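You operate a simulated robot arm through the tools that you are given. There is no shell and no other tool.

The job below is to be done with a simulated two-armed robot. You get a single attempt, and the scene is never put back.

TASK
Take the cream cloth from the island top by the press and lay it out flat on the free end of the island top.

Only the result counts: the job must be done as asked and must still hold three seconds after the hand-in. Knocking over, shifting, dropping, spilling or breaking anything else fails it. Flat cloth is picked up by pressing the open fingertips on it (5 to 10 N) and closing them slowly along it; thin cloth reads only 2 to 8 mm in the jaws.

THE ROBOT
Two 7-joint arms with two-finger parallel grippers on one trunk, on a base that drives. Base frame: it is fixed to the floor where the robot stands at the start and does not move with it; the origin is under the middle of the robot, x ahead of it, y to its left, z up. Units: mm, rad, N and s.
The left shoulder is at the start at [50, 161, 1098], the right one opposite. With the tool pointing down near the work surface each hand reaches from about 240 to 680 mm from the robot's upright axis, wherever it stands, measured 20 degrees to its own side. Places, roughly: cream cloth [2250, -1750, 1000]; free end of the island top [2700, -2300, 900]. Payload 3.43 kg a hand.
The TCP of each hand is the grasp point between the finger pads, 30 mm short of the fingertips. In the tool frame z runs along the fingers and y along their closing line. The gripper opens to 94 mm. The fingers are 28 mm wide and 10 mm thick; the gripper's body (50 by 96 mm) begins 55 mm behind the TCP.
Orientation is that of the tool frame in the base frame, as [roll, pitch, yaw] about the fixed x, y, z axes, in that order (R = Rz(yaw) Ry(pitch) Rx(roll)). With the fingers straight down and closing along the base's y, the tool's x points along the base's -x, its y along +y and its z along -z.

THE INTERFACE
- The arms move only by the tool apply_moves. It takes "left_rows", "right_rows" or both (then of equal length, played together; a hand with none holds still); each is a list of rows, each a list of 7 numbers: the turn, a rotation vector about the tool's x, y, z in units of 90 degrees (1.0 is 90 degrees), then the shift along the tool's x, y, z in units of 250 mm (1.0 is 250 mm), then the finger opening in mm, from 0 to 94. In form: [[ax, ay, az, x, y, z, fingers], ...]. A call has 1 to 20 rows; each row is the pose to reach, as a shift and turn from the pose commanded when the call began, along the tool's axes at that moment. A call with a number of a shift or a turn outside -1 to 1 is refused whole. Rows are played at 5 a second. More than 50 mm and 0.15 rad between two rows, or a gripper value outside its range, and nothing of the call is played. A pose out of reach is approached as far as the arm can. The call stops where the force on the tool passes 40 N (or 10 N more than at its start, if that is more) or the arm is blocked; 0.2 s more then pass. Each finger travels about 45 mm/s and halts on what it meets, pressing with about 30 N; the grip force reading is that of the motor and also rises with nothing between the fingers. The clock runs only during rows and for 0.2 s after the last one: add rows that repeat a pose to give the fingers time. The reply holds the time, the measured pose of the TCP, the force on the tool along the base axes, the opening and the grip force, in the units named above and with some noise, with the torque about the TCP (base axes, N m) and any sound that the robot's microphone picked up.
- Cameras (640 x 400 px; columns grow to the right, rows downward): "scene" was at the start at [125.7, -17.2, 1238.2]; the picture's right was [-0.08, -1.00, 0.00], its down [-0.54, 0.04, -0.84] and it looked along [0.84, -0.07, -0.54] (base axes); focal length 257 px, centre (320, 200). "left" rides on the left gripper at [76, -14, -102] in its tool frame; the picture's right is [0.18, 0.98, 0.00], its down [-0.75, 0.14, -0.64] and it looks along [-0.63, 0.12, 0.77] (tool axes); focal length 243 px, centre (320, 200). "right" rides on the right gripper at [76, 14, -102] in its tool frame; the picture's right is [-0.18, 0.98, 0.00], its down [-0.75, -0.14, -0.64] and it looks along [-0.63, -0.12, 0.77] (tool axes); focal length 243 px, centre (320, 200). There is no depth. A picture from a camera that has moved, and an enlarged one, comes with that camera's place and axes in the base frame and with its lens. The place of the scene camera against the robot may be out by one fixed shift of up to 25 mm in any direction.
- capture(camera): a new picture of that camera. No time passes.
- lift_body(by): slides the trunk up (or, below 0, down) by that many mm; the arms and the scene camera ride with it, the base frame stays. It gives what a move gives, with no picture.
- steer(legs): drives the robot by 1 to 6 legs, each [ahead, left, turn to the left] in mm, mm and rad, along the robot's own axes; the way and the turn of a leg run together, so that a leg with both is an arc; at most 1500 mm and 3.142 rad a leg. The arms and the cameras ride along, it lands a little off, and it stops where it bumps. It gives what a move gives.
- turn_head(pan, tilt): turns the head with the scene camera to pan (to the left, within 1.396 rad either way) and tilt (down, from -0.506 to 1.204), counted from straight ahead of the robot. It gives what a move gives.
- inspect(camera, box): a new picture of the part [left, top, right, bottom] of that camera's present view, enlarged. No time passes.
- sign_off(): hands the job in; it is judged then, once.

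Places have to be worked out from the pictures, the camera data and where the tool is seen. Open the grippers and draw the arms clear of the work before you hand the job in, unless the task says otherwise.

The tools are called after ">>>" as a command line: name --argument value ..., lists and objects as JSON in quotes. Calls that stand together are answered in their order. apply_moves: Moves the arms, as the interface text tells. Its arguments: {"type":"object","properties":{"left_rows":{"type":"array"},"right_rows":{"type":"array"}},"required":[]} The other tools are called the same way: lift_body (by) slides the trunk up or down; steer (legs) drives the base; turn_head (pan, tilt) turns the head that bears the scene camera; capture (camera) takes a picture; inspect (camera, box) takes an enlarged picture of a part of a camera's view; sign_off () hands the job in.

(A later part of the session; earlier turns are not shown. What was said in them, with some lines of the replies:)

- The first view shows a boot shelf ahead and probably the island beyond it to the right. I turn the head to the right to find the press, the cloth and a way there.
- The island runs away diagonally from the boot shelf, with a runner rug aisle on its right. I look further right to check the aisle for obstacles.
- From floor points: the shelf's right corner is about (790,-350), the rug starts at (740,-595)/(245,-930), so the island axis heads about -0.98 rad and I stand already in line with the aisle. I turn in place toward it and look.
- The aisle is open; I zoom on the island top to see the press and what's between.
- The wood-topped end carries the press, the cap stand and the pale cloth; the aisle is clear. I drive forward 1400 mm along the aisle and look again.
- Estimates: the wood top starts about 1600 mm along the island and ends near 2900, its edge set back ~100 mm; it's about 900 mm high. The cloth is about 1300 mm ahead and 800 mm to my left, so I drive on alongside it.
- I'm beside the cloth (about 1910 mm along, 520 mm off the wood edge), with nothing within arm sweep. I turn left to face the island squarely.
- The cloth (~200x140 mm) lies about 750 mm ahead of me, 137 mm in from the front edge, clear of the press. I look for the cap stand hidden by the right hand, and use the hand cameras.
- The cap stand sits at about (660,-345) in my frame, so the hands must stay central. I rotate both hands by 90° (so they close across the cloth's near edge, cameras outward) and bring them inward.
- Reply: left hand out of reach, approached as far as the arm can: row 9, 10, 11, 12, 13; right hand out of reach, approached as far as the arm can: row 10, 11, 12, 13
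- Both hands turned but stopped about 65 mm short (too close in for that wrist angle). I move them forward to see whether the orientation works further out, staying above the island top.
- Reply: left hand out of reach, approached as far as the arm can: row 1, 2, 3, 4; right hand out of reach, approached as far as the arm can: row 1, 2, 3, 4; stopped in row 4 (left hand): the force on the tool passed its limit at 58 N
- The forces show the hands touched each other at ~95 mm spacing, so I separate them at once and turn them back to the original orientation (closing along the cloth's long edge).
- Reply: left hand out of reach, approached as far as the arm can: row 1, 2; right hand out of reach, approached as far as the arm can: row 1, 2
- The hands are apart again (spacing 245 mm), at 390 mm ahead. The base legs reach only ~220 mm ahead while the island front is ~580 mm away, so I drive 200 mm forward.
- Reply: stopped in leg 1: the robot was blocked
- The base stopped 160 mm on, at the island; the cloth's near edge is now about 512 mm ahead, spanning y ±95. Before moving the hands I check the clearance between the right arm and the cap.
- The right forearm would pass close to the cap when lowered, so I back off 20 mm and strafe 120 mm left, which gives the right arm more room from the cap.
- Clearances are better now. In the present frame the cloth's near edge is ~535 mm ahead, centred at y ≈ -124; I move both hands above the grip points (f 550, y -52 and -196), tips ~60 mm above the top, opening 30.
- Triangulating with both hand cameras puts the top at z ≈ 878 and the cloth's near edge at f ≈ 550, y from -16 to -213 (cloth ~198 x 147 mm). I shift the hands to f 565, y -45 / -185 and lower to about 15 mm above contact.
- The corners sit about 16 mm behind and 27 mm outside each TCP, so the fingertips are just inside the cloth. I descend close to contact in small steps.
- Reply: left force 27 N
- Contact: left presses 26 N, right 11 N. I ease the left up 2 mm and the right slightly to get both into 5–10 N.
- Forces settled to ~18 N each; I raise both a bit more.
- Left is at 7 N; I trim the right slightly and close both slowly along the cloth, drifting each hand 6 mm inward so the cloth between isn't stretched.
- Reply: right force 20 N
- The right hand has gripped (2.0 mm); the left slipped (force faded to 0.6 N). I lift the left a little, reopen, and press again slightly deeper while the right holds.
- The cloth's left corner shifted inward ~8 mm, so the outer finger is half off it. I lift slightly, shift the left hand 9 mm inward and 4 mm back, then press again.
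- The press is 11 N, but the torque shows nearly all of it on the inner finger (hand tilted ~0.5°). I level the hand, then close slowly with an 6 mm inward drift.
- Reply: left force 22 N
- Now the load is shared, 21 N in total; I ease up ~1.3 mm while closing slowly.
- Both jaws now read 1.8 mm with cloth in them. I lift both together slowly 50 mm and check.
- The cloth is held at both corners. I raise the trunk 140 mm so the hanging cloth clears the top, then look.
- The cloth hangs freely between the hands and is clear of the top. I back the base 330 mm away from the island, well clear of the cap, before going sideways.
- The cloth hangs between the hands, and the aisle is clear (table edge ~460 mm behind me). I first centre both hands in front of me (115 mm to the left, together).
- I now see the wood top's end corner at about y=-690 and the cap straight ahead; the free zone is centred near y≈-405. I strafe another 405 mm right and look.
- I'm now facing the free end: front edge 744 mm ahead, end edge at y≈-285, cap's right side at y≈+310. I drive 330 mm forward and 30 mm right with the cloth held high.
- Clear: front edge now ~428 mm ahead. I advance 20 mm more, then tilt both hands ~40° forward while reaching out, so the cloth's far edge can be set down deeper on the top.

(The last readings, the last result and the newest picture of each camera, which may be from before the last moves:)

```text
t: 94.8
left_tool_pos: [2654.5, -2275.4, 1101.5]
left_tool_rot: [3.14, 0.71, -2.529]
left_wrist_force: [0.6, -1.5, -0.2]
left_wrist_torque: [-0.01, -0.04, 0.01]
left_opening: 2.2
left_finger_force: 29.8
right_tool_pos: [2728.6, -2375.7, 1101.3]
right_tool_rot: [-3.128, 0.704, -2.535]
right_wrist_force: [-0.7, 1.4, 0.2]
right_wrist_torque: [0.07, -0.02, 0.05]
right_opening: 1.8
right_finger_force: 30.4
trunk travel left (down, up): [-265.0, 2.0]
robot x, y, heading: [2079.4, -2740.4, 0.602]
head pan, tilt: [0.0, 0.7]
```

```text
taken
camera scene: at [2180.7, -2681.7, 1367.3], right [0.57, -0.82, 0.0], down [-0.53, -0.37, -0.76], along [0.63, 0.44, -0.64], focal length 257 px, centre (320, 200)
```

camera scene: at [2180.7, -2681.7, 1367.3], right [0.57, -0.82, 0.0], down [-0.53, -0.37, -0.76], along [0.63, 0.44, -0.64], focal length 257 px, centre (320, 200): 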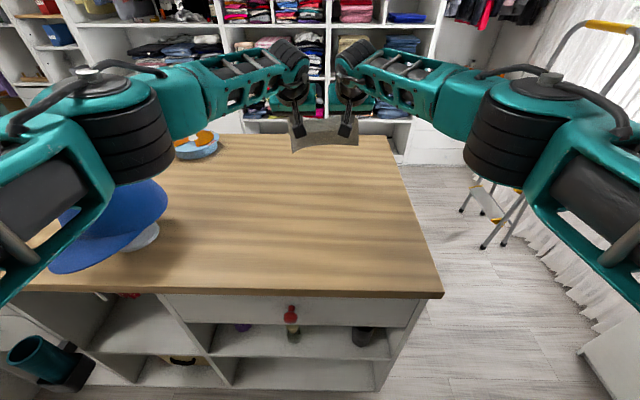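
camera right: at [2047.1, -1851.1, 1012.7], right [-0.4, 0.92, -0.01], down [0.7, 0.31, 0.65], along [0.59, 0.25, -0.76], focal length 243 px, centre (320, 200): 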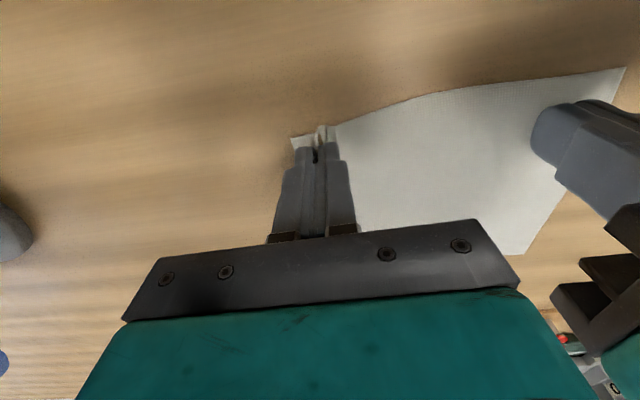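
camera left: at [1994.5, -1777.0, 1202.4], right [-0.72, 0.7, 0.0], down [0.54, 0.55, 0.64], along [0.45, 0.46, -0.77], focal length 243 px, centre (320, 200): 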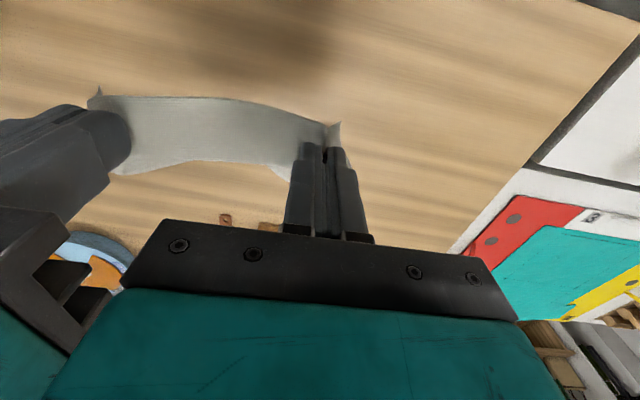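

Reached: TCPs at ~740 mm ahead with the cloth hanging. I lower both by ~55 mm straight down so the cloth's far edge hangs just above the top, then check.

>>> apply_moves --left_rows '[[0, 0, 0, 0.03, 0, 0.035, 0], [0, 0, 0, 0.06, 0, 0.07, 0], [0, 0, 0, 0.1, 0, 0.117, 0], [0, 0, 0, 0.143, 0, 0.167, 0], [0, 0, 0, 0.143, 0, 0.167, 0]]' --right_rows '[[0, 0, 0, 0.03, 0, 0.035, 0], [0, 0, 0, 0.06, 0, 0.07, 0], [0, 0, 0, 0.1, 0, 0.117, 0], [0, 0, 0, 0.143, 0, 0.167, 0], [0, 0, 0, 0.143, 0, 0.167, 0]]'

>>> capture --camera "scene"

>>> capture --camera "left"

>>> inspect --camera "scene" --box '[240, 70, 400, 170]'

```text
t: 96.0
left_tool_pos: [2654.8, -2274.5, 1045.6]
left_tool_rot: [3.141, 0.706, -2.529]
left_wrist_force: [2.5, -3.8, -0.7]
left_wrist_torque: [-0.11, -0.08, -0.07]
left_opening: 1.7
left_finger_force: 30.3
right_tool_pos: [2729.1, -2375.6, 1046.1]
right_tool_rot: [-3.129, 0.707, -2.536]
right_wrist_force: [-3.1, 3.5, -0.2]
right_wrist_torque: [0.1, 0.11, 0.08]
right_opening: 1.9
right_finger_force: 30.4
trunk travel left (down, up): [-265.0, 2.0]
robot x, y, heading: [2079.9, -2742.7, 0.609]
head pan, tilt: [0.0, 0.7]
```

```text
taken
camera scene: at [2180.6, -2681.7, 1367.3], right [0.57, -0.82, 0.0], down [-0.53, -0.37, -0.77], along [0.63, 0.44, -0.64], focal length 257 px, centre (320, 200)
```

scene: 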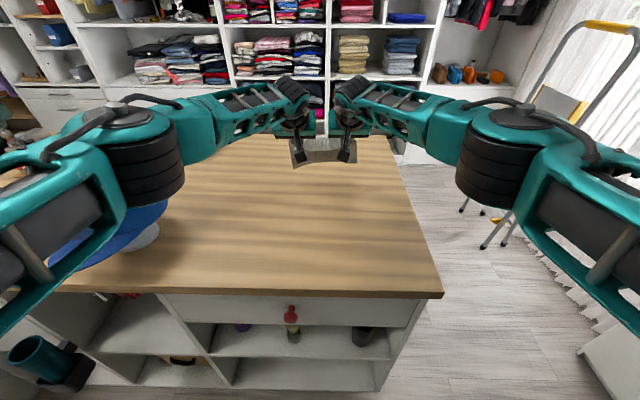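

```text
taken
camera left: at [2560.7, -2358.0, 1073.6], right [-0.68, 0.72, -0.12], down [0.05, 0.2, 0.98], along [0.73, 0.66, -0.17], focal length 243 px, centre (320, 200)
```

left: 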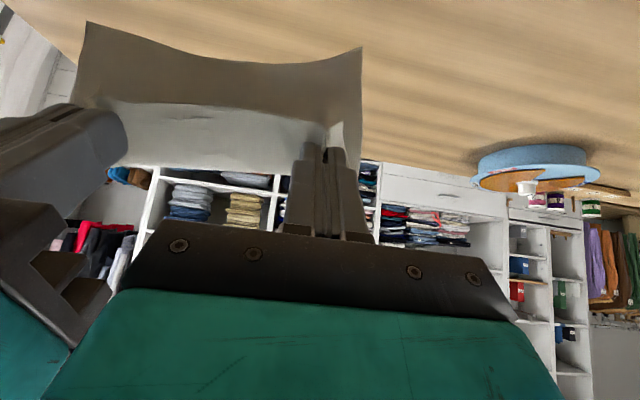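

```text
4.00 times, centred on (320, 120) of scene
camera zoom: at [2180.6, -2681.7, 1367.3], right [0.57, -0.82, 0.0], down [-0.53, -0.37, -0.77], along [0.63, 0.44, -0.64], focal length 1029 px, centre (320, 520)
```

zoom: 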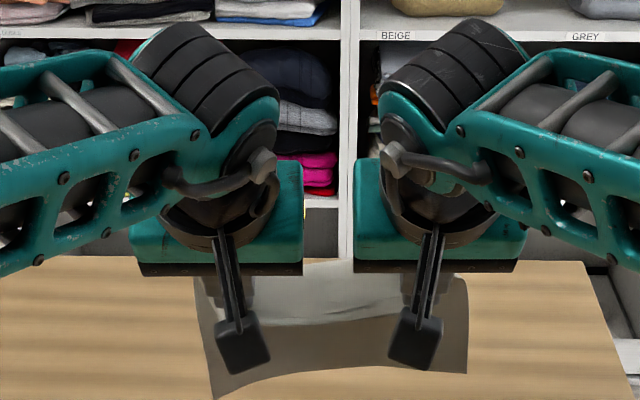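

The cloth hangs bowed, hem still some 40+ mm above the top, and the hands pull ~4 N sideways against each other. I lower 35 mm more and relax the spacing by 4 mm.

>>> apply_moves --left_rows '[[0, 0, 0, 0.03, -0.004, 0.035, 0], [0, 0, 0, 0.06, -0.008, 0.07, 0], [0, 0, 0, 0.091, -0.008, 0.106, 0], [0, 0, 0, 0.091, -0.008, 0.106, 0]]' --right_rows '[[0, 0, 0, 0.03, 0.004, 0.035, 0], [0, 0, 0, 0.06, 0.008, 0.07, 0], [0, 0, 0, 0.091, 0.008, 0.106, 0], [0, 0, 0, 0.091, 0.008, 0.106, 0]]'

>>> capture --camera "left"

>>> capture --camera "right"

>>> inspect --camera "scene" --box '[240, 80, 400, 180]'

```text
t: 97.0
left_tool_pos: [2655.2, -2276.8, 1010.7]
left_tool_rot: [3.14, 0.707, -2.529]
left_wrist_force: [0.4, -0.8, -0.1]
left_wrist_torque: [0.0, -0.02, 0.01]
left_opening: 1.7
left_finger_force: 30.3
right_tool_pos: [2726.1, -2374.2, 1011.7]
right_tool_rot: [-3.128, 0.707, -2.537]
right_wrist_force: [-0.4, 0.5, 1.2]
right_wrist_torque: [0.0, 0.01, 0.01]
right_opening: 1.8
right_finger_force: 30.0
trunk travel left (down, up): [-265.0, 2.0]
robot x, y, heading: [2080.8, -2742.9, 0.605]
head pan, tilt: [0.0, 0.7]
```

```text
taken
camera left: at [2562.1, -2359.1, 1039.1], right [-0.68, 0.72, -0.12], down [0.05, 0.2, 0.98], along [0.73, 0.66, -0.17], focal length 243 px, centre (320, 200)
```

left: 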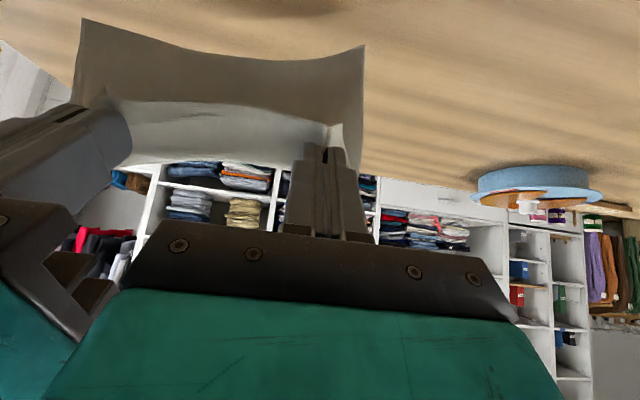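

```text
taken
camera right: at [2616.9, -2433.1, 1038.6], right [-0.44, 0.89, 0.11], down [0.2, -0.02, 0.98], along [0.88, 0.45, -0.17], focal length 243 px, centre (320, 200)
```

right: 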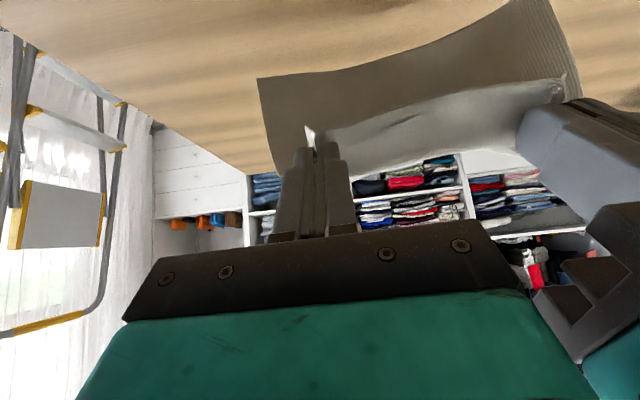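

```text
4.00 times, centred on (320, 130) of scene
camera zoom: at [2180.6, -2681.7, 1367.3], right [0.57, -0.82, 0.0], down [-0.53, -0.37, -0.77], along [0.63, 0.44, -0.64], focal length 1029 px, centre (320, 480)
```

zoom: 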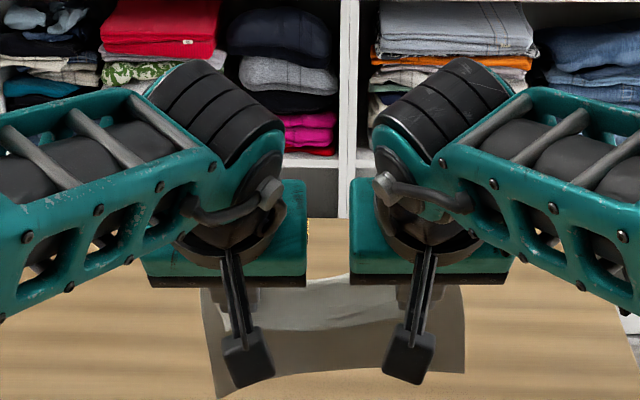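

The crisp line in view is the near-edge flap; the hem still hangs free just above the top. I now start the lay-down arc: moving back toward me while lowering and untilting, first half.

>>> apply_moves --left_rows '[[0, 0, 0, 0.0412, 0, 0.0174, 0], [0, 0.02, 0, 0.0824, 0, 0.0348, 0], [0, 0.05, 0, 0.1388, 0, 0.0393, 0], [0, 0.09, 0, 0.19, 0, 0.0376, 0], [0, 0.13, 0, 0.2412, 0, 0.036, 0], [0, 0.17, 0, 0.2897, 0, 0.0313, 0], [0, 0.21, 0, 0.3384, 0, 0.0266, 0]]' --right_rows '[[0, 0, 0, 0.0412, 0, 0.0174, 0], [0, 0.02, 0, 0.0824, 0, 0.0348, 0], [0, 0.05, 0, 0.1388, 0, 0.0393, 0], [0, 0.09, 0, 0.19, 0, 0.0376, 0], [0, 0.13, 0, 0.2412, 0, 0.036, 0], [0, 0.17, 0, 0.2897, 0, 0.0313, 0], [0, 0.21, 0, 0.3384, 0, 0.0266, 0]]'

>>> capture --camera "left"

>>> capture --camera "right"

>>> capture --camera "scene"

```text
t: 98.6
left_tool_pos: [2606.6, -2312.0, 951.3]
left_tool_rot: [-3.141, 0.377, -2.527]
left_wrist_force: [-0.3, 0.3, -0.7]
left_wrist_torque: [-0.02, 0.02, 0.02]
left_opening: 2.0
left_finger_force: 30.3
right_tool_pos: [2677.6, -2409.7, 951.3]
right_tool_rot: [-3.131, 0.376, -2.539]
right_wrist_force: [-0.2, -0.2, 0.8]
right_wrist_torque: [-0.02, 0.03, 0.01]
right_opening: 1.9
right_finger_force: 30.5
trunk travel left (down, up): [-265.0, 2.0]
robot x, y, heading: [2078.5, -2739.3, 0.603]
head pan, tilt: [0.0, 0.7]
```

```text
taken
camera left: at [2525.7, -2385.6, 1018.6], right [-0.71, 0.71, -0.07], down [0.3, 0.38, 0.87], along [0.64, 0.6, -0.48], focal length 243 px, centre (320, 200)
```

left: 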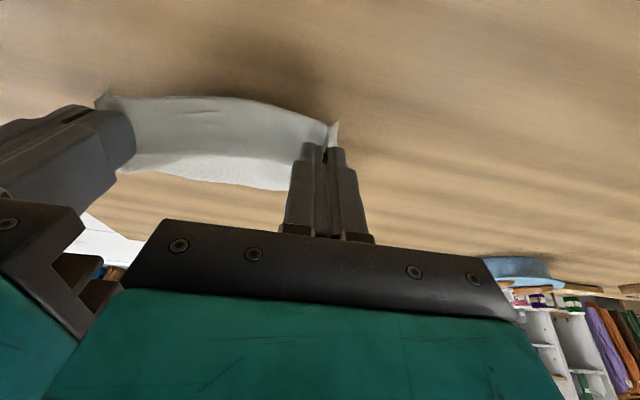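

```text
taken
camera right: at [2579.7, -2458.0, 1017.2], right [-0.41, 0.91, 0.06], down [0.46, 0.15, 0.88], along [0.79, 0.39, -0.48], focal length 243 px, centre (320, 200)
```

right: 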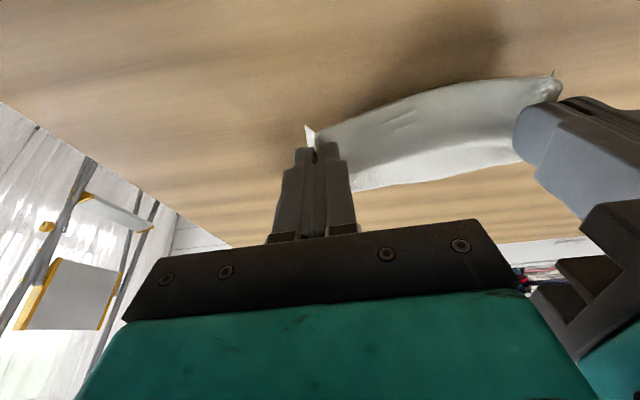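

```text
taken
camera scene: at [2180.7, -2681.6, 1367.3], right [0.57, -0.82, 0.0], down [-0.53, -0.37, -0.76], along [0.63, 0.44, -0.64], focal length 257 px, centre (320, 200)
```

scene: 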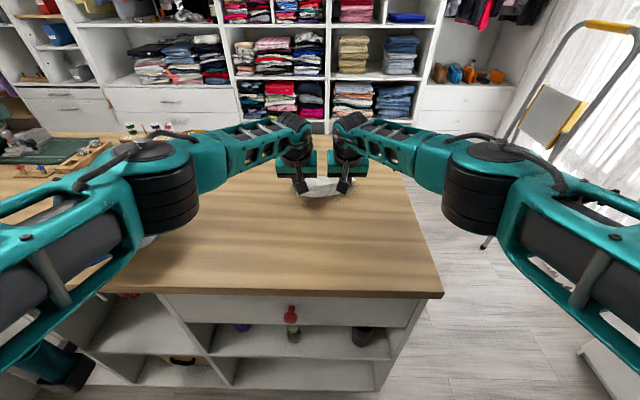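

The hem has landed and the cloth stretches forward from the fingers as wanted (hem ≈ 120 mm beyond the tips). I finish the arc: further back, down to ~6 mm above contact, hands vertical.

>>> apply_moves --left_rows '[[0, 0.04, 0, 0.046, 0, 0.0076, 0], [0, 0.08, 0, 0.0921, 0, 0.0152, 0], [0, 0.12, 0, 0.1366, 0, 0.0191, 0], [0, 0.16, 0, 0.1812, 0, 0.023, 0], [0, 0.2, 0, 0.2257, 0, 0.0268, 0], [0, 0.24, 0, 0.2688, 0, 0.027, 0], [0, 0.24, 0, 0.3104, 0, 0.0234, 0], [0, 0.24, 0, 0.3104, 0, 0.0234, 0]]' --right_rows '[[0, 0.04, 0, 0.046, 0, 0.0076, 0], [0, 0.08, 0, 0.0921, 0, 0.0152, 0], [0, 0.12, 0, 0.1366, 0, 0.0191, 0], [0, 0.16, 0, 0.1812, 0, 0.023, 0], [0, 0.2, 0, 0.2257, 0, 0.0268, 0], [0, 0.24, 0, 0.2688, 0, 0.027, 0], [0, 0.24, 0, 0.3104, 0, 0.0234, 0], [0, 0.24, 0, 0.3104, 0, 0.0234, 0]]'

>>> capture --camera "left"

>>> capture --camera "right"

>>> inspect --camera "scene" --box '[220, 130, 420, 255]'

```text
t: 100.4
left_tool_pos: [2549.9, -2353.1, 916.1]
left_tool_rot: [-3.14, 0.001, -2.529]
left_wrist_force: [-0.4, -0.9, -1.2]
left_wrist_torque: [-0.05, -0.02, -0.03]
left_opening: 2.0
left_finger_force: 29.9
left hand out of reach, approached as far as the arm can: row 5, 6
right_tool_pos: [2620.1, -2450.1, 916.5]
right_tool_rot: [-3.132, 0.001, -2.544]
right_wrist_force: [0.1, 0.5, -1.3]
right_wrist_torque: [0.03, -0.02, 0.01]
right_opening: 1.6
right_finger_force: 30.3
right hand out of reach, approached as far as the arm can: row 4, 5, 6
trunk travel left (down, up): [-265.0, 2.0]
robot x, y, heading: [2082.5, -2744.6, 0.608]
head pan, tilt: [0.0, 0.7]
```

```text
taken
camera left: at [2496.1, -2407.0, 1019.1], right [-0.72, 0.7, 0.0], down [0.54, 0.55, 0.64], along [0.45, 0.46, -0.77], focal length 243 px, centre (320, 200)
```

left: 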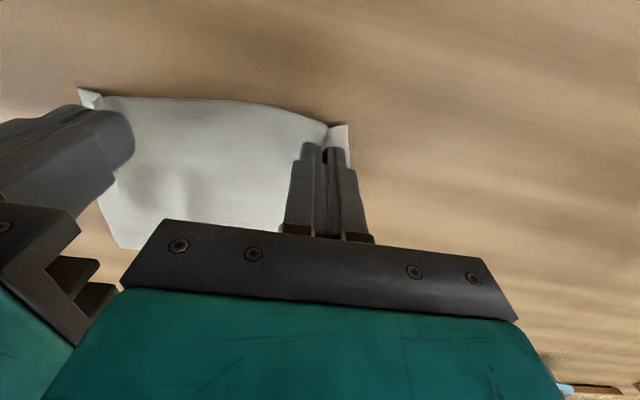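

```text
taken
camera right: at [2549.0, -2479.9, 1018.2], right [-0.4, 0.92, -0.01], down [0.7, 0.31, 0.64], along [0.59, 0.25, -0.77], focal length 243 px, centre (320, 200)
```

right: 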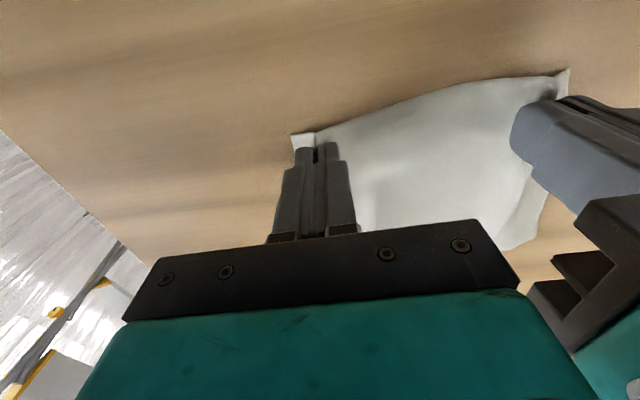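

```text
3.20 times, centred on (320, 192) of scene
camera zoom: at [2180.7, -2681.7, 1367.3], right [0.57, -0.82, 0.0], down [-0.53, -0.37, -0.76], along [0.63, 0.44, -0.64], focal length 824 px, centre (320, 224)
```

zoom: 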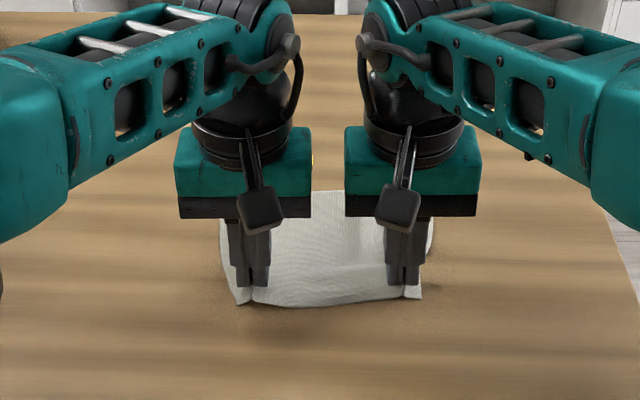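

The cloth is nearly flat now, about 257 mm in from the front edge. I lower both hands to the top, read the force, then open slowly while pressed so the pinched folds spread back out.

>>> apply_moves --left_rows '[[0, 0, 0, 0, 0, 0.008, 0], [0, 0, 0, 0, 0, 0.016, 0], [0, 0, 0, 0, 0, 0.022, 0], [0, 0, 0, 0, 0, 0.022, 0], [0, 0, 0, 0, 0, 0.022, 0]]' --right_rows '[[0, 0, 0, 0, 0, 0.008, 0], [0, 0, 0, 0, 0, 0.016, 0], [0, 0, 0, 0, 0, 0.022, 0], [0, 0, 0, 0, 0, 0.022, 0], [0, 0, 0, 0, 0, 0.022, 0]]'

```text
t: 101.6
left_tool_pos: [2548.9, -2352.1, 912.2]
left_tool_rot: [3.141, 0.0, -2.529]
left_wrist_force: [0.2, -0.2, 0.4]
left_wrist_torque: [-0.01, -0.03, -0.02]
left_opening: 1.8
left_finger_force: 30.1
right_tool_pos: [2620.2, -2449.8, 911.1]
right_tool_rot: [-3.129, 0.002, -2.545]
right_wrist_force: [0.0, 0.3, 1.3]
right_wrist_torque: [-0.02, 0.03, 0.0]
right_opening: 1.7
right_finger_force: 30.4
trunk travel left (down, up): [-265.0, 2.0]
robot x, y, heading: [2079.6, -2742.9, 0.606]
head pan, tilt: [0.0, 0.7]
```

Just at contact. I press ~1.5 mm more and level the right hand's small tilt.

>>> apply_moves --left_rows '[[0, 0, 0, 0, 0, 0.003, 0], [0, 0, 0, 0, 0, 0.006, 0], [0, 0, 0, 0, 0, 0.006, 0], [0, 0, 0, 0, 0, 0.006, 0]]' --right_rows '[[-0.0035, 0, 0, 0, 0, 0.003, 0], [-0.007, 0, 0, 0, 0, 0.005, 0], [-0.007, 0, 0, 0, 0, 0.005, 0], [-0.007, 0, 0, 0, 0, 0.005, 0]]'

```text
t: 102.6
left_tool_pos: [2547.7, -2352.2, 911.2]
left_tool_rot: [3.14, 0.001, -2.529]
left_wrist_force: [0.3, -0.9, 6.0]
left_wrist_torque: [-0.02, 0.01, -0.03]
left_opening: 2.0
left_finger_force: 30.0
right_tool_pos: [2620.0, -2449.6, 911.2]
right_tool_rot: [3.141, 0.001, -2.545]
right_wrist_force: [1.5, 0.3, 6.6]
right_wrist_torque: [0.02, -0.06, 0.02]
right_opening: 1.6
right_finger_force: 29.9
trunk travel left (down, up): [-265.0, 2.0]
robot x, y, heading: [2080.0, -2742.3, 0.605]
head pan, tilt: [0.0, 0.7]
```

Both press ~6 N evenly. I open slowly to 28 mm while drifting each hand ~7 mm outward, the reverse of the pick-up.

>>> apply_moves --left_rows '[[0, 0, 0, 0, 0, 0, 2], [0, 0, 0, 0, 0.002, 0, 4], [0, 0, 0, 0, 0.004, 0, 6], [0, 0, 0, 0, 0.006, 0, 8], [0, 0, 0, 0, 0.008, 0, 10], [0, 0, 0, 0, 0.01, 0, 12], [0, 0, 0, 0, 0.012, 0, 14], [0, 0, 0, 0, 0.014, 0, 16], [0, 0, 0, 0, 0.017, 0, 18], [0, 0, 0, 0, 0.02, 0, 20], [0, 0, 0, 0, 0.022, 0, 22], [0, 0, 0, 0, 0.024, 0, 24], [0, 0, 0, 0, 0.026, 0, 26], [0, 0, 0, 0, 0.028, 0, 28], [0, 0, 0, 0, 0.028, 0, 28]]' --right_rows '[[0, 0, 0, 0, 0, 0, 2], [0, 0, 0, 0, -0.002, 0, 4], [0, 0, 0, 0, -0.004, 0, 6], [0, 0, 0, 0, -0.006, 0, 8], [0, 0, 0, 0, -0.008, 0, 10], [0, 0, 0, 0, -0.01, 0, 12], [0, 0, 0, 0, -0.012, 0, 14], [0, 0, 0, 0, -0.014, 0, 16], [0, 0, 0, 0, -0.017, 0, 18], [0, 0, 0, 0, -0.02, 0, 20], [0, 0, 0, 0, -0.022, 0, 22], [0, 0, 0, 0, -0.024, 0, 24], [0, 0, 0, 0, -0.026, 0, 26], [0, 0, 0, 0, -0.028, 0, 28], [0, 0, 0, 0, -0.028, 0, 28]]'

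>>> capture --camera "left"

>>> capture --camera "right"

>>> inspect --camera "scene" --box '[240, 150, 400, 250]'

```text
t: 105.8
left_tool_pos: [2543.8, -2346.3, 912.4]
left_tool_rot: [3.141, 0.003, -2.53]
left_wrist_force: [0.6, -0.7, 2.1]
left_wrist_torque: [0.01, 0.02, 0.0]
left_opening: 27.6
left_finger_force: 0.0
right_tool_pos: [2622.6, -2455.7, 911.8]
right_tool_rot: [3.138, 0.002, -2.544]
right_wrist_force: [-2.8, 1.7, 13.2]
right_wrist_torque: [-0.04, 0.09, -0.02]
right_opening: 24.2
right_finger_force: 0.0
trunk travel left (down, up): [-265.0, 2.0]
robot x, y, heading: [2083.1, -2739.6, 0.611]
head pan, tilt: [0.0, 0.7]
```

```text
taken
camera left: at [2490.2, -2401.9, 1013.4], right [-0.72, 0.7, 0.0], down [0.53, 0.55, 0.64], along [0.45, 0.46, -0.77], focal length 243 px, centre (320, 200)
```

left: 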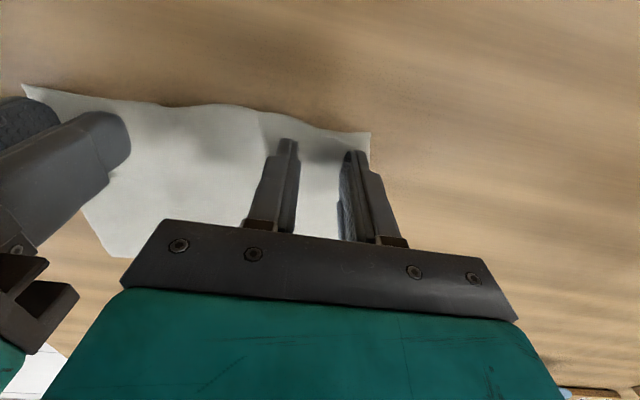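

```text
taken
camera right: at [2552.3, -2486.7, 1013.0], right [-0.4, 0.92, 0.0], down [0.7, 0.31, 0.64], along [0.59, 0.26, -0.77], focal length 243 px, centre (320, 200)
```

right: 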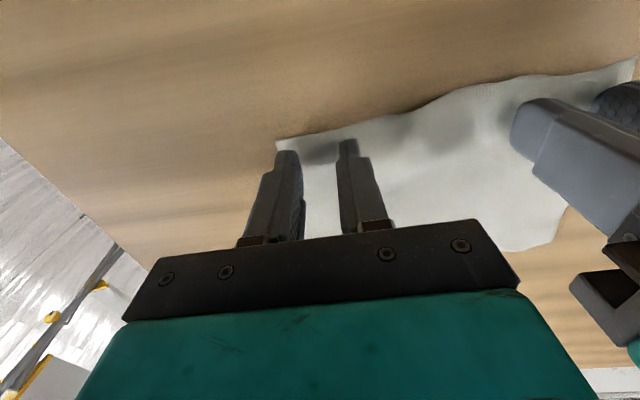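

```text
4.00 times, centred on (320, 200) of scene
camera zoom: at [2179.0, -2682.3, 1367.5], right [0.57, -0.82, 0.0], down [-0.53, -0.37, -0.77], along [0.63, 0.44, -0.64], focal length 1029 px, centre (320, 200)
```

zoom: 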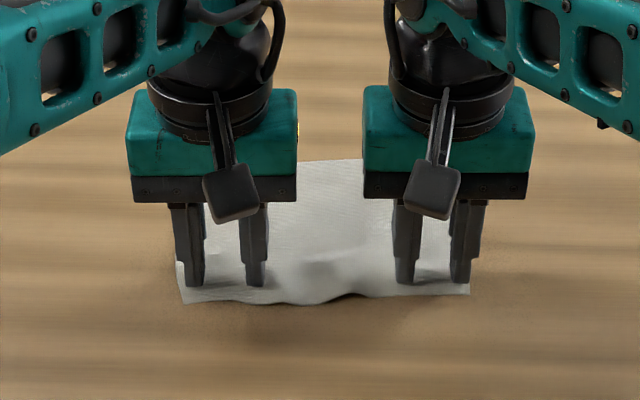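

The folds spread out; only a shallow wave remains mid-edge. While still pressing lightly, I draw both hands outward a few mm to pull it out.

>>> apply_moves --left_rows '[[0, 0, 0, 0, 0, 0.004, 28], [0, 0, 0, 0, 0, 0.004, 28], [0, 0, 0, 0, 0.006, 0.004, 28], [0, 0, 0, 0, 0.012, 0.004, 28], [0, 0, 0, 0, 0.018, 0.004, 28], [0, 0, 0, 0, 0.022, 0.004, 28], [0, 0, 0, 0, 0.022, 0.004, 28]]' --right_rows '[[0, 0, 0, 0, 0, -0.002, 28], [0, 0, 0, 0, 0, -0.002, 28], [0, 0, 0, 0, -0.006, -0.002, 28], [0, 0, 0, 0, -0.012, -0.002, 28], [0, 0, 0, 0, -0.018, -0.002, 28], [0, 0, 0, 0, -0.022, -0.002, 28], [0, 0, 0, 0, -0.022, -0.002, 28]]'

>>> capture --camera "left"

>>> inspect --camera "scene" --box '[240, 150, 400, 250]'

```text
t: 107.4
left_tool_pos: [2541.2, -2343.8, 910.8]
left_tool_rot: [3.141, 0.004, -2.529]
left_wrist_force: [2.1, -4.0, 17.1]
left_wrist_torque: [-0.11, 0.08, 0.03]
left_opening: 26.4
left_finger_force: 0.1
right_tool_pos: [2626.9, -2461.3, 910.4]
right_tool_rot: [3.14, 0.001, -2.543]
right_wrist_force: [-1.3, 0.5, 3.3]
right_wrist_torque: [0.0, 0.03, 0.02]
right_opening: 27.2
right_finger_force: 0.0
trunk travel left (down, up): [-265.0, 2.0]
robot x, y, heading: [2081.4, -2745.1, 0.603]
head pan, tilt: [0.0, 0.7]
```

```text
taken
camera left: at [2487.5, -2398.0, 1013.1], right [-0.72, 0.7, 0.0], down [0.53, 0.55, 0.64], along [0.45, 0.46, -0.76], focal length 243 px, centre (320, 200)
```

left: 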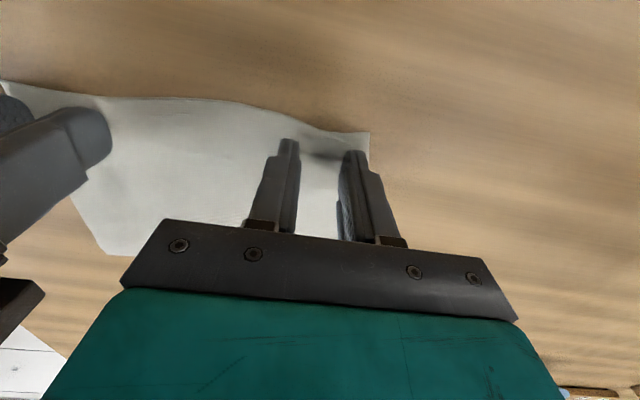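

```text
4.00 times, centred on (320, 200) of scene
camera zoom: at [2179.4, -2683.3, 1367.6], right [0.57, -0.82, 0.0], down [-0.53, -0.37, -0.77], along [0.63, 0.44, -0.64], focal length 1029 px, centre (320, 200)
```

zoom: 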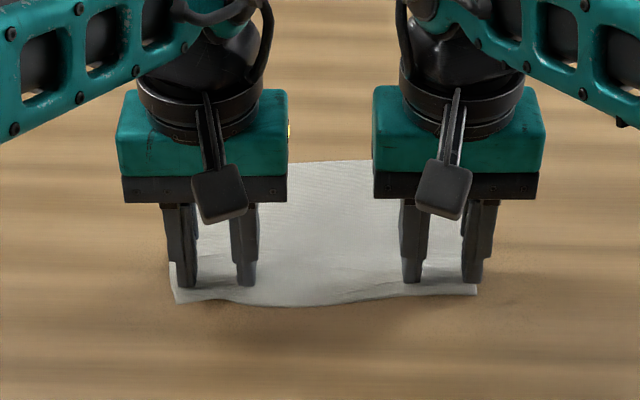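

The wave is gone; the edge has its original shape. I lift both hands straight up, clear of the cloth.

>>> apply_moves --left_rows '[[0, 0, 0, 0, 0, -0.01, 28], [0, 0, 0, 0, 0, -0.03, 28], [0, 0, 0, 0, 0, -0.06, 28], [0, 0, 0, 0, 0, -0.12, 28], [0, 0, 0, 0, 0, -0.2, 28], [0, 0, 0, 0, 0, -0.3, 28], [0, 0, 0, 0, 0, -0.4, 28], [0, 0, 0, 0, 0, -0.5, 28], [0, 0, 0, 0, 0, -0.5, 28]]' --right_rows '[[0, 0, 0, 0, 0, -0.01, 28], [0, 0, 0, 0, 0, -0.03, 28], [0, 0, 0, 0, 0, -0.06, 28], [0, 0, 0, 0, 0, -0.12, 28], [0, 0, 0, 0, 0, -0.2, 28], [0, 0, 0, 0, 0, -0.3, 28], [0, 0, 0, 0, 0, -0.4, 28], [0, 0, 0, 0, 0, -0.5, 28], [0, 0, 0, 0, 0, -0.5, 28]]'

>>> capture --camera "left"

>>> capture --camera "scene"

```text
t: 109.4
left_tool_pos: [2542.4, -2343.3, 1034.8]
left_tool_rot: [3.14, 0.001, -2.53]
left_wrist_force: [0.3, -0.5, 0.1]
left_wrist_torque: [0.01, -0.02, -0.01]
left_opening: 27.9
left_finger_force: 0.0
right_tool_pos: [2628.3, -2461.3, 1036.7]
right_tool_rot: [3.141, -0.001, -2.545]
right_wrist_force: [0.2, 0.5, 0.2]
right_wrist_torque: [-0.02, 0.0, 0.01]
right_opening: 27.8
right_finger_force: 0.0
trunk travel left (down, up): [-265.0, 2.0]
robot x, y, heading: [2081.5, -2740.6, 0.606]
head pan, tilt: [0.0, 0.7]
```

```text
taken
camera left: at [2488.4, -2397.8, 1136.2], right [-0.72, 0.7, 0.0], down [0.54, 0.55, 0.64], along [0.45, 0.46, -0.77], focal length 243 px, centre (320, 200)
```

left: 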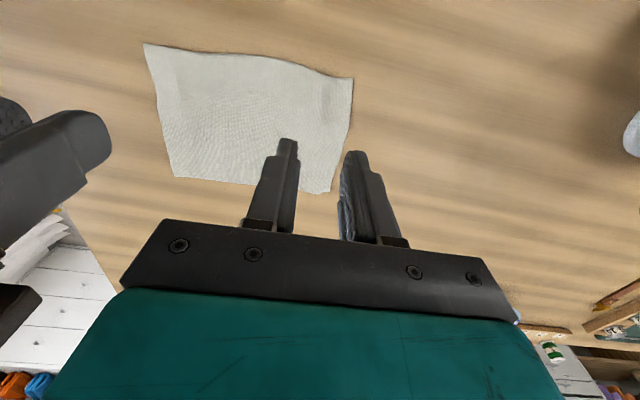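

```text
taken
camera scene: at [2180.9, -2681.5, 1367.2], right [0.57, -0.82, 0.0], down [-0.53, -0.37, -0.76], along [0.63, 0.44, -0.64], focal length 257 px, centre (320, 200)
```

scene: 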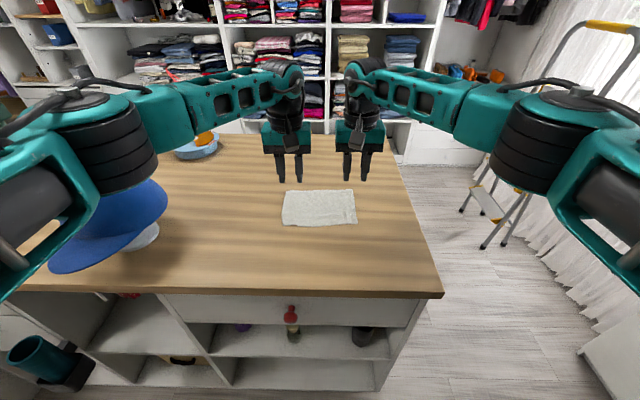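

The cloth lies flat, well on the free end between cap and end edge. I zoom in to check, then back the robot away from the island.

>>> inspect --camera "scene" --box '[270, 175, 370, 237]'

>>> steer --legs '[[-320, 0, 0]]'

>>> capture --camera "scene"

>>> turn_head --pan 0.4 --tilt 0.5

>>> capture --camera "scene"

```text
6.40 times, centred on (320, 206) of scene
camera zoom: at [2180.9, -2681.5, 1367.2], right [0.57, -0.82, 0.0], down [-0.53, -0.37, -0.76], along [0.63, 0.44, -0.64], focal length 1647 px, centre (320, 162)
```

zoom: 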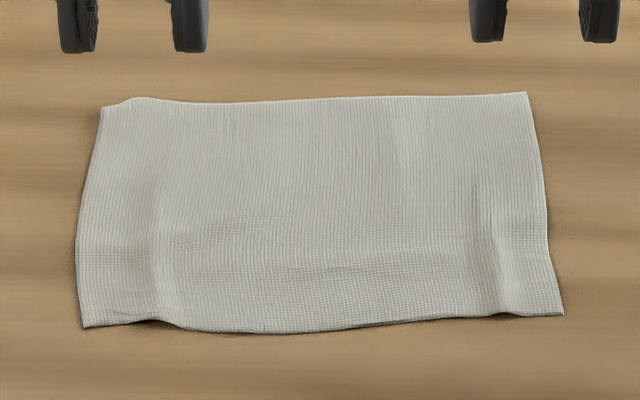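

```text
t: 111.6
left_tool_pos: [2281.3, -2523.6, 1035.0]
left_tool_rot: [3.141, 0.0, -2.53]
left_wrist_force: [0.2, 0.0, 0.2]
left_wrist_torque: [-0.02, 0.01, 0.02]
left_opening: 27.7
left_finger_force: 0.1
right_tool_pos: [2367.8, -2641.4, 1036.4]
right_tool_rot: [3.141, 0.0, -2.546]
right_wrist_force: [0.2, -0.7, -0.3]
right_wrist_torque: [0.01, -0.03, -0.02]
right_opening: 27.8
right_finger_force: 0.0
trunk travel left (down, up): [-265.0, 2.0]
robot x, y, heading: [1822.3, -2924.3, 0.606]
head pan, tilt: [0.0, 0.7]
```

```text
taken
camera scene: at [1920.7, -2861.9, 1367.4], right [0.57, -0.82, 0.0], down [-0.53, -0.37, -0.77], along [0.63, 0.44, -0.64], focal length 257 px, centre (320, 200)
```

scene: 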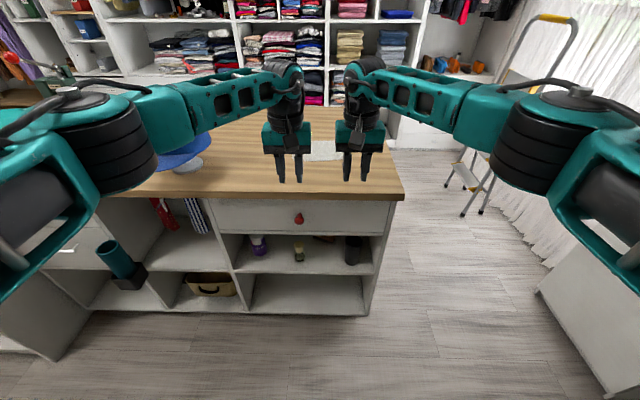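

```text
t: 112.4
left_tool_pos: [2282.3, -2524.2, 1033.4]
left_tool_rot: [3.14, 0.0, -2.528]
left_wrist_force: [-0.5, -0.2, 0.4]
left_wrist_torque: [0.02, 0.02, -0.02]
left_opening: 28.1
left_finger_force: 0.1
right_tool_pos: [2367.9, -2639.7, 1035.8]
right_tool_rot: [-3.141, 0.001, -2.545]
right_wrist_force: [-0.3, -1.0, 0.2]
right_wrist_torque: [-0.04, 0.03, 0.02]
right_opening: 28.3
right_finger_force: 0.0
trunk travel left (down, up): [-265.0, 2.0]
robot x, y, heading: [1821.9, -2925.0, 0.603]
head pan, tilt: [0.4, 0.499]
```

```text
taken
camera scene: at [1900.1, -2833.1, 1385.0], right [0.84, -0.54, 0.0], down [-0.26, -0.4, -0.88], along [0.47, 0.74, -0.48], focal length 257 px, centre (320, 200)
```

scene: 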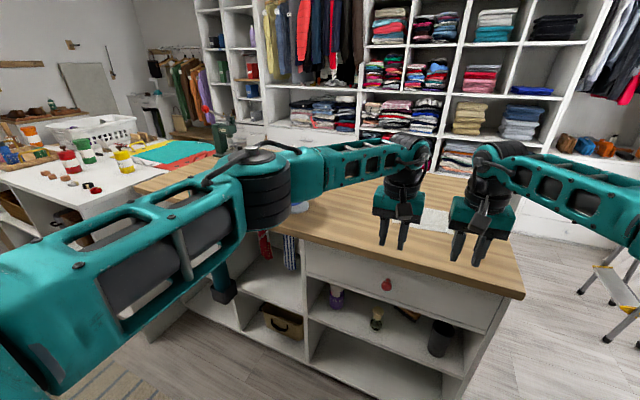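

The zoom shows the cloth fully spread (~199 mm wide at both edges) and flat, and the cap, press and other things look untouched. I open the grippers fully away from the island and then take a last look.

>>> apply_moves --left_rows '[[0, 0, 0, 0, 0.08, 0, 50], [0, 0, 0, 0, 0.16, 0, 80], [0, 0, 0, 0, 0.24, 0, 94], [0, 0, 0, 0, 0.32, 0, 94], [0, 0, 0, 0, 0.32, 0, 94]]' --right_rows '[[0, 0, 0, 0, -0.08, 0, 50], [0, 0, 0, 0, -0.16, 0, 80], [0, 0, 0, 0, -0.24, 0, 94], [0, 0, 0, 0, -0.32, 0, 94], [0, 0, 0, 0, -0.32, 0, 94]]'

>>> turn_head --pan 0.0 --tilt 0.5

>>> capture --camera "scene"

>>> inspect --camera "scene" --box '[120, 60, 440, 260]'

```text
t: 113.6
left_tool_pos: [2234.5, -2456.4, 1032.7]
left_tool_rot: [-3.141, 0.0, -2.529]
left_wrist_force: [-0.4, -0.1, 0.6]
left_wrist_torque: [-0.03, 0.01, 0.0]
left_opening: 93.8
left_finger_force: 0.1
right_tool_pos: [2413.9, -2707.8, 1035.0]
right_tool_rot: [3.14, 0.001, -2.541]
right_wrist_force: [0.0, 0.4, 0.1]
right_wrist_torque: [-0.01, 0.02, 0.0]
right_opening: 93.7
right_finger_force: 0.0
trunk travel left (down, up): [-265.0, 2.0]
robot x, y, heading: [1822.2, -2920.0, 0.604]
head pan, tilt: [0.4, 0.499]
```

```text
t: 114.5
left_tool_pos: [2235.4, -2457.2, 1032.8]
left_tool_rot: [-3.14, -0.001, -2.529]
left_wrist_force: [0.8, -0.3, 0.2]
left_wrist_torque: [0.03, 0.0, 0.02]
left_opening: 94.0
left_finger_force: 0.0
right_tool_pos: [2413.6, -2706.9, 1036.5]
right_tool_rot: [3.141, 0.0, -2.545]
right_wrist_force: [1.2, -0.5, -1.0]
right_wrist_torque: [-0.05, 0.01, 0.01]
right_opening: 94.1
right_finger_force: 0.1
trunk travel left (down, up): [-265.0, 2.0]
robot x, y, heading: [1822.7, -2923.0, 0.603]
head pan, tilt: [0.0, 0.499]
```

```text
taken
camera scene: at [1926.1, -2858.0, 1385.0], right [0.57, -0.82, 0.0], down [-0.39, -0.27, -0.88], along [0.72, 0.5, -0.48], focal length 257 px, centre (320, 200)
```

scene: 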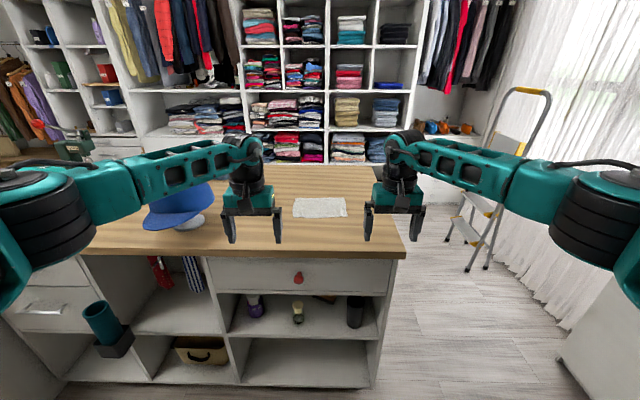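

```text
2.00 times, centred on (280, 160) of scene
camera zoom: at [1926.1, -2858.0, 1385.0], right [0.57, -0.82, 0.0], down [-0.39, -0.27, -0.88], along [0.72, 0.5, -0.48], focal length 515 px, centre (400, 280)
```

zoom: 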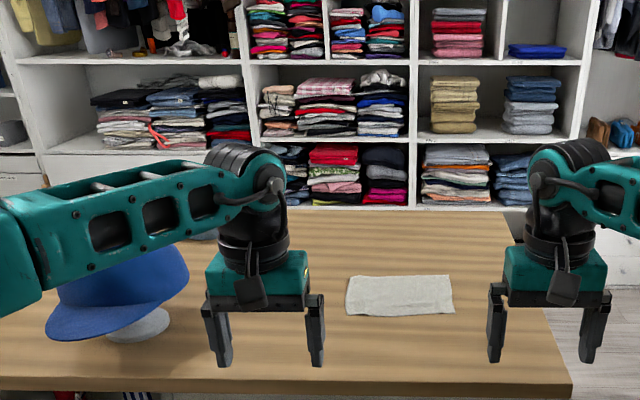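

The cloth lies flat on the free end of the island top, the cap and other items stand as before, and both hands are open and clear. I hand the job in.

>>> sign_off

```text
The job is handed in.
```

I moved the cream cloth from beside the press and laid it out flat on the free end of the island top, then handed the job in. I don't have the judge's result.

- **Flatness:** In the last close-up the cloth was spread to its full size, about 199 mm wide at both long edges. Two ripples that looked only a few millimetres high remained along the edge nearest the robot; I left them rather than press the cloth again.
- **Position:** The cloth's centre is at about [2622, -2367], roughly 100 mm from the rough place you gave. It sits about 250 mm in from the front edge, between the cap stand and the end of the top. That is nearer the front than the middle, because the arms could not reach further in.
- **Other items:** Nothing looked shifted or knocked over in the pictures. On the first approach the base stopped once, about 40 mm before the end of a planned move. I took this to be contact with the island; the force readings stayed near zero and I saw no effect.
- **Hands:** The two hands touched each other once early on, over the aisle, before I picked up the cloth. Both grippers were open and clear of the island at hand-in.
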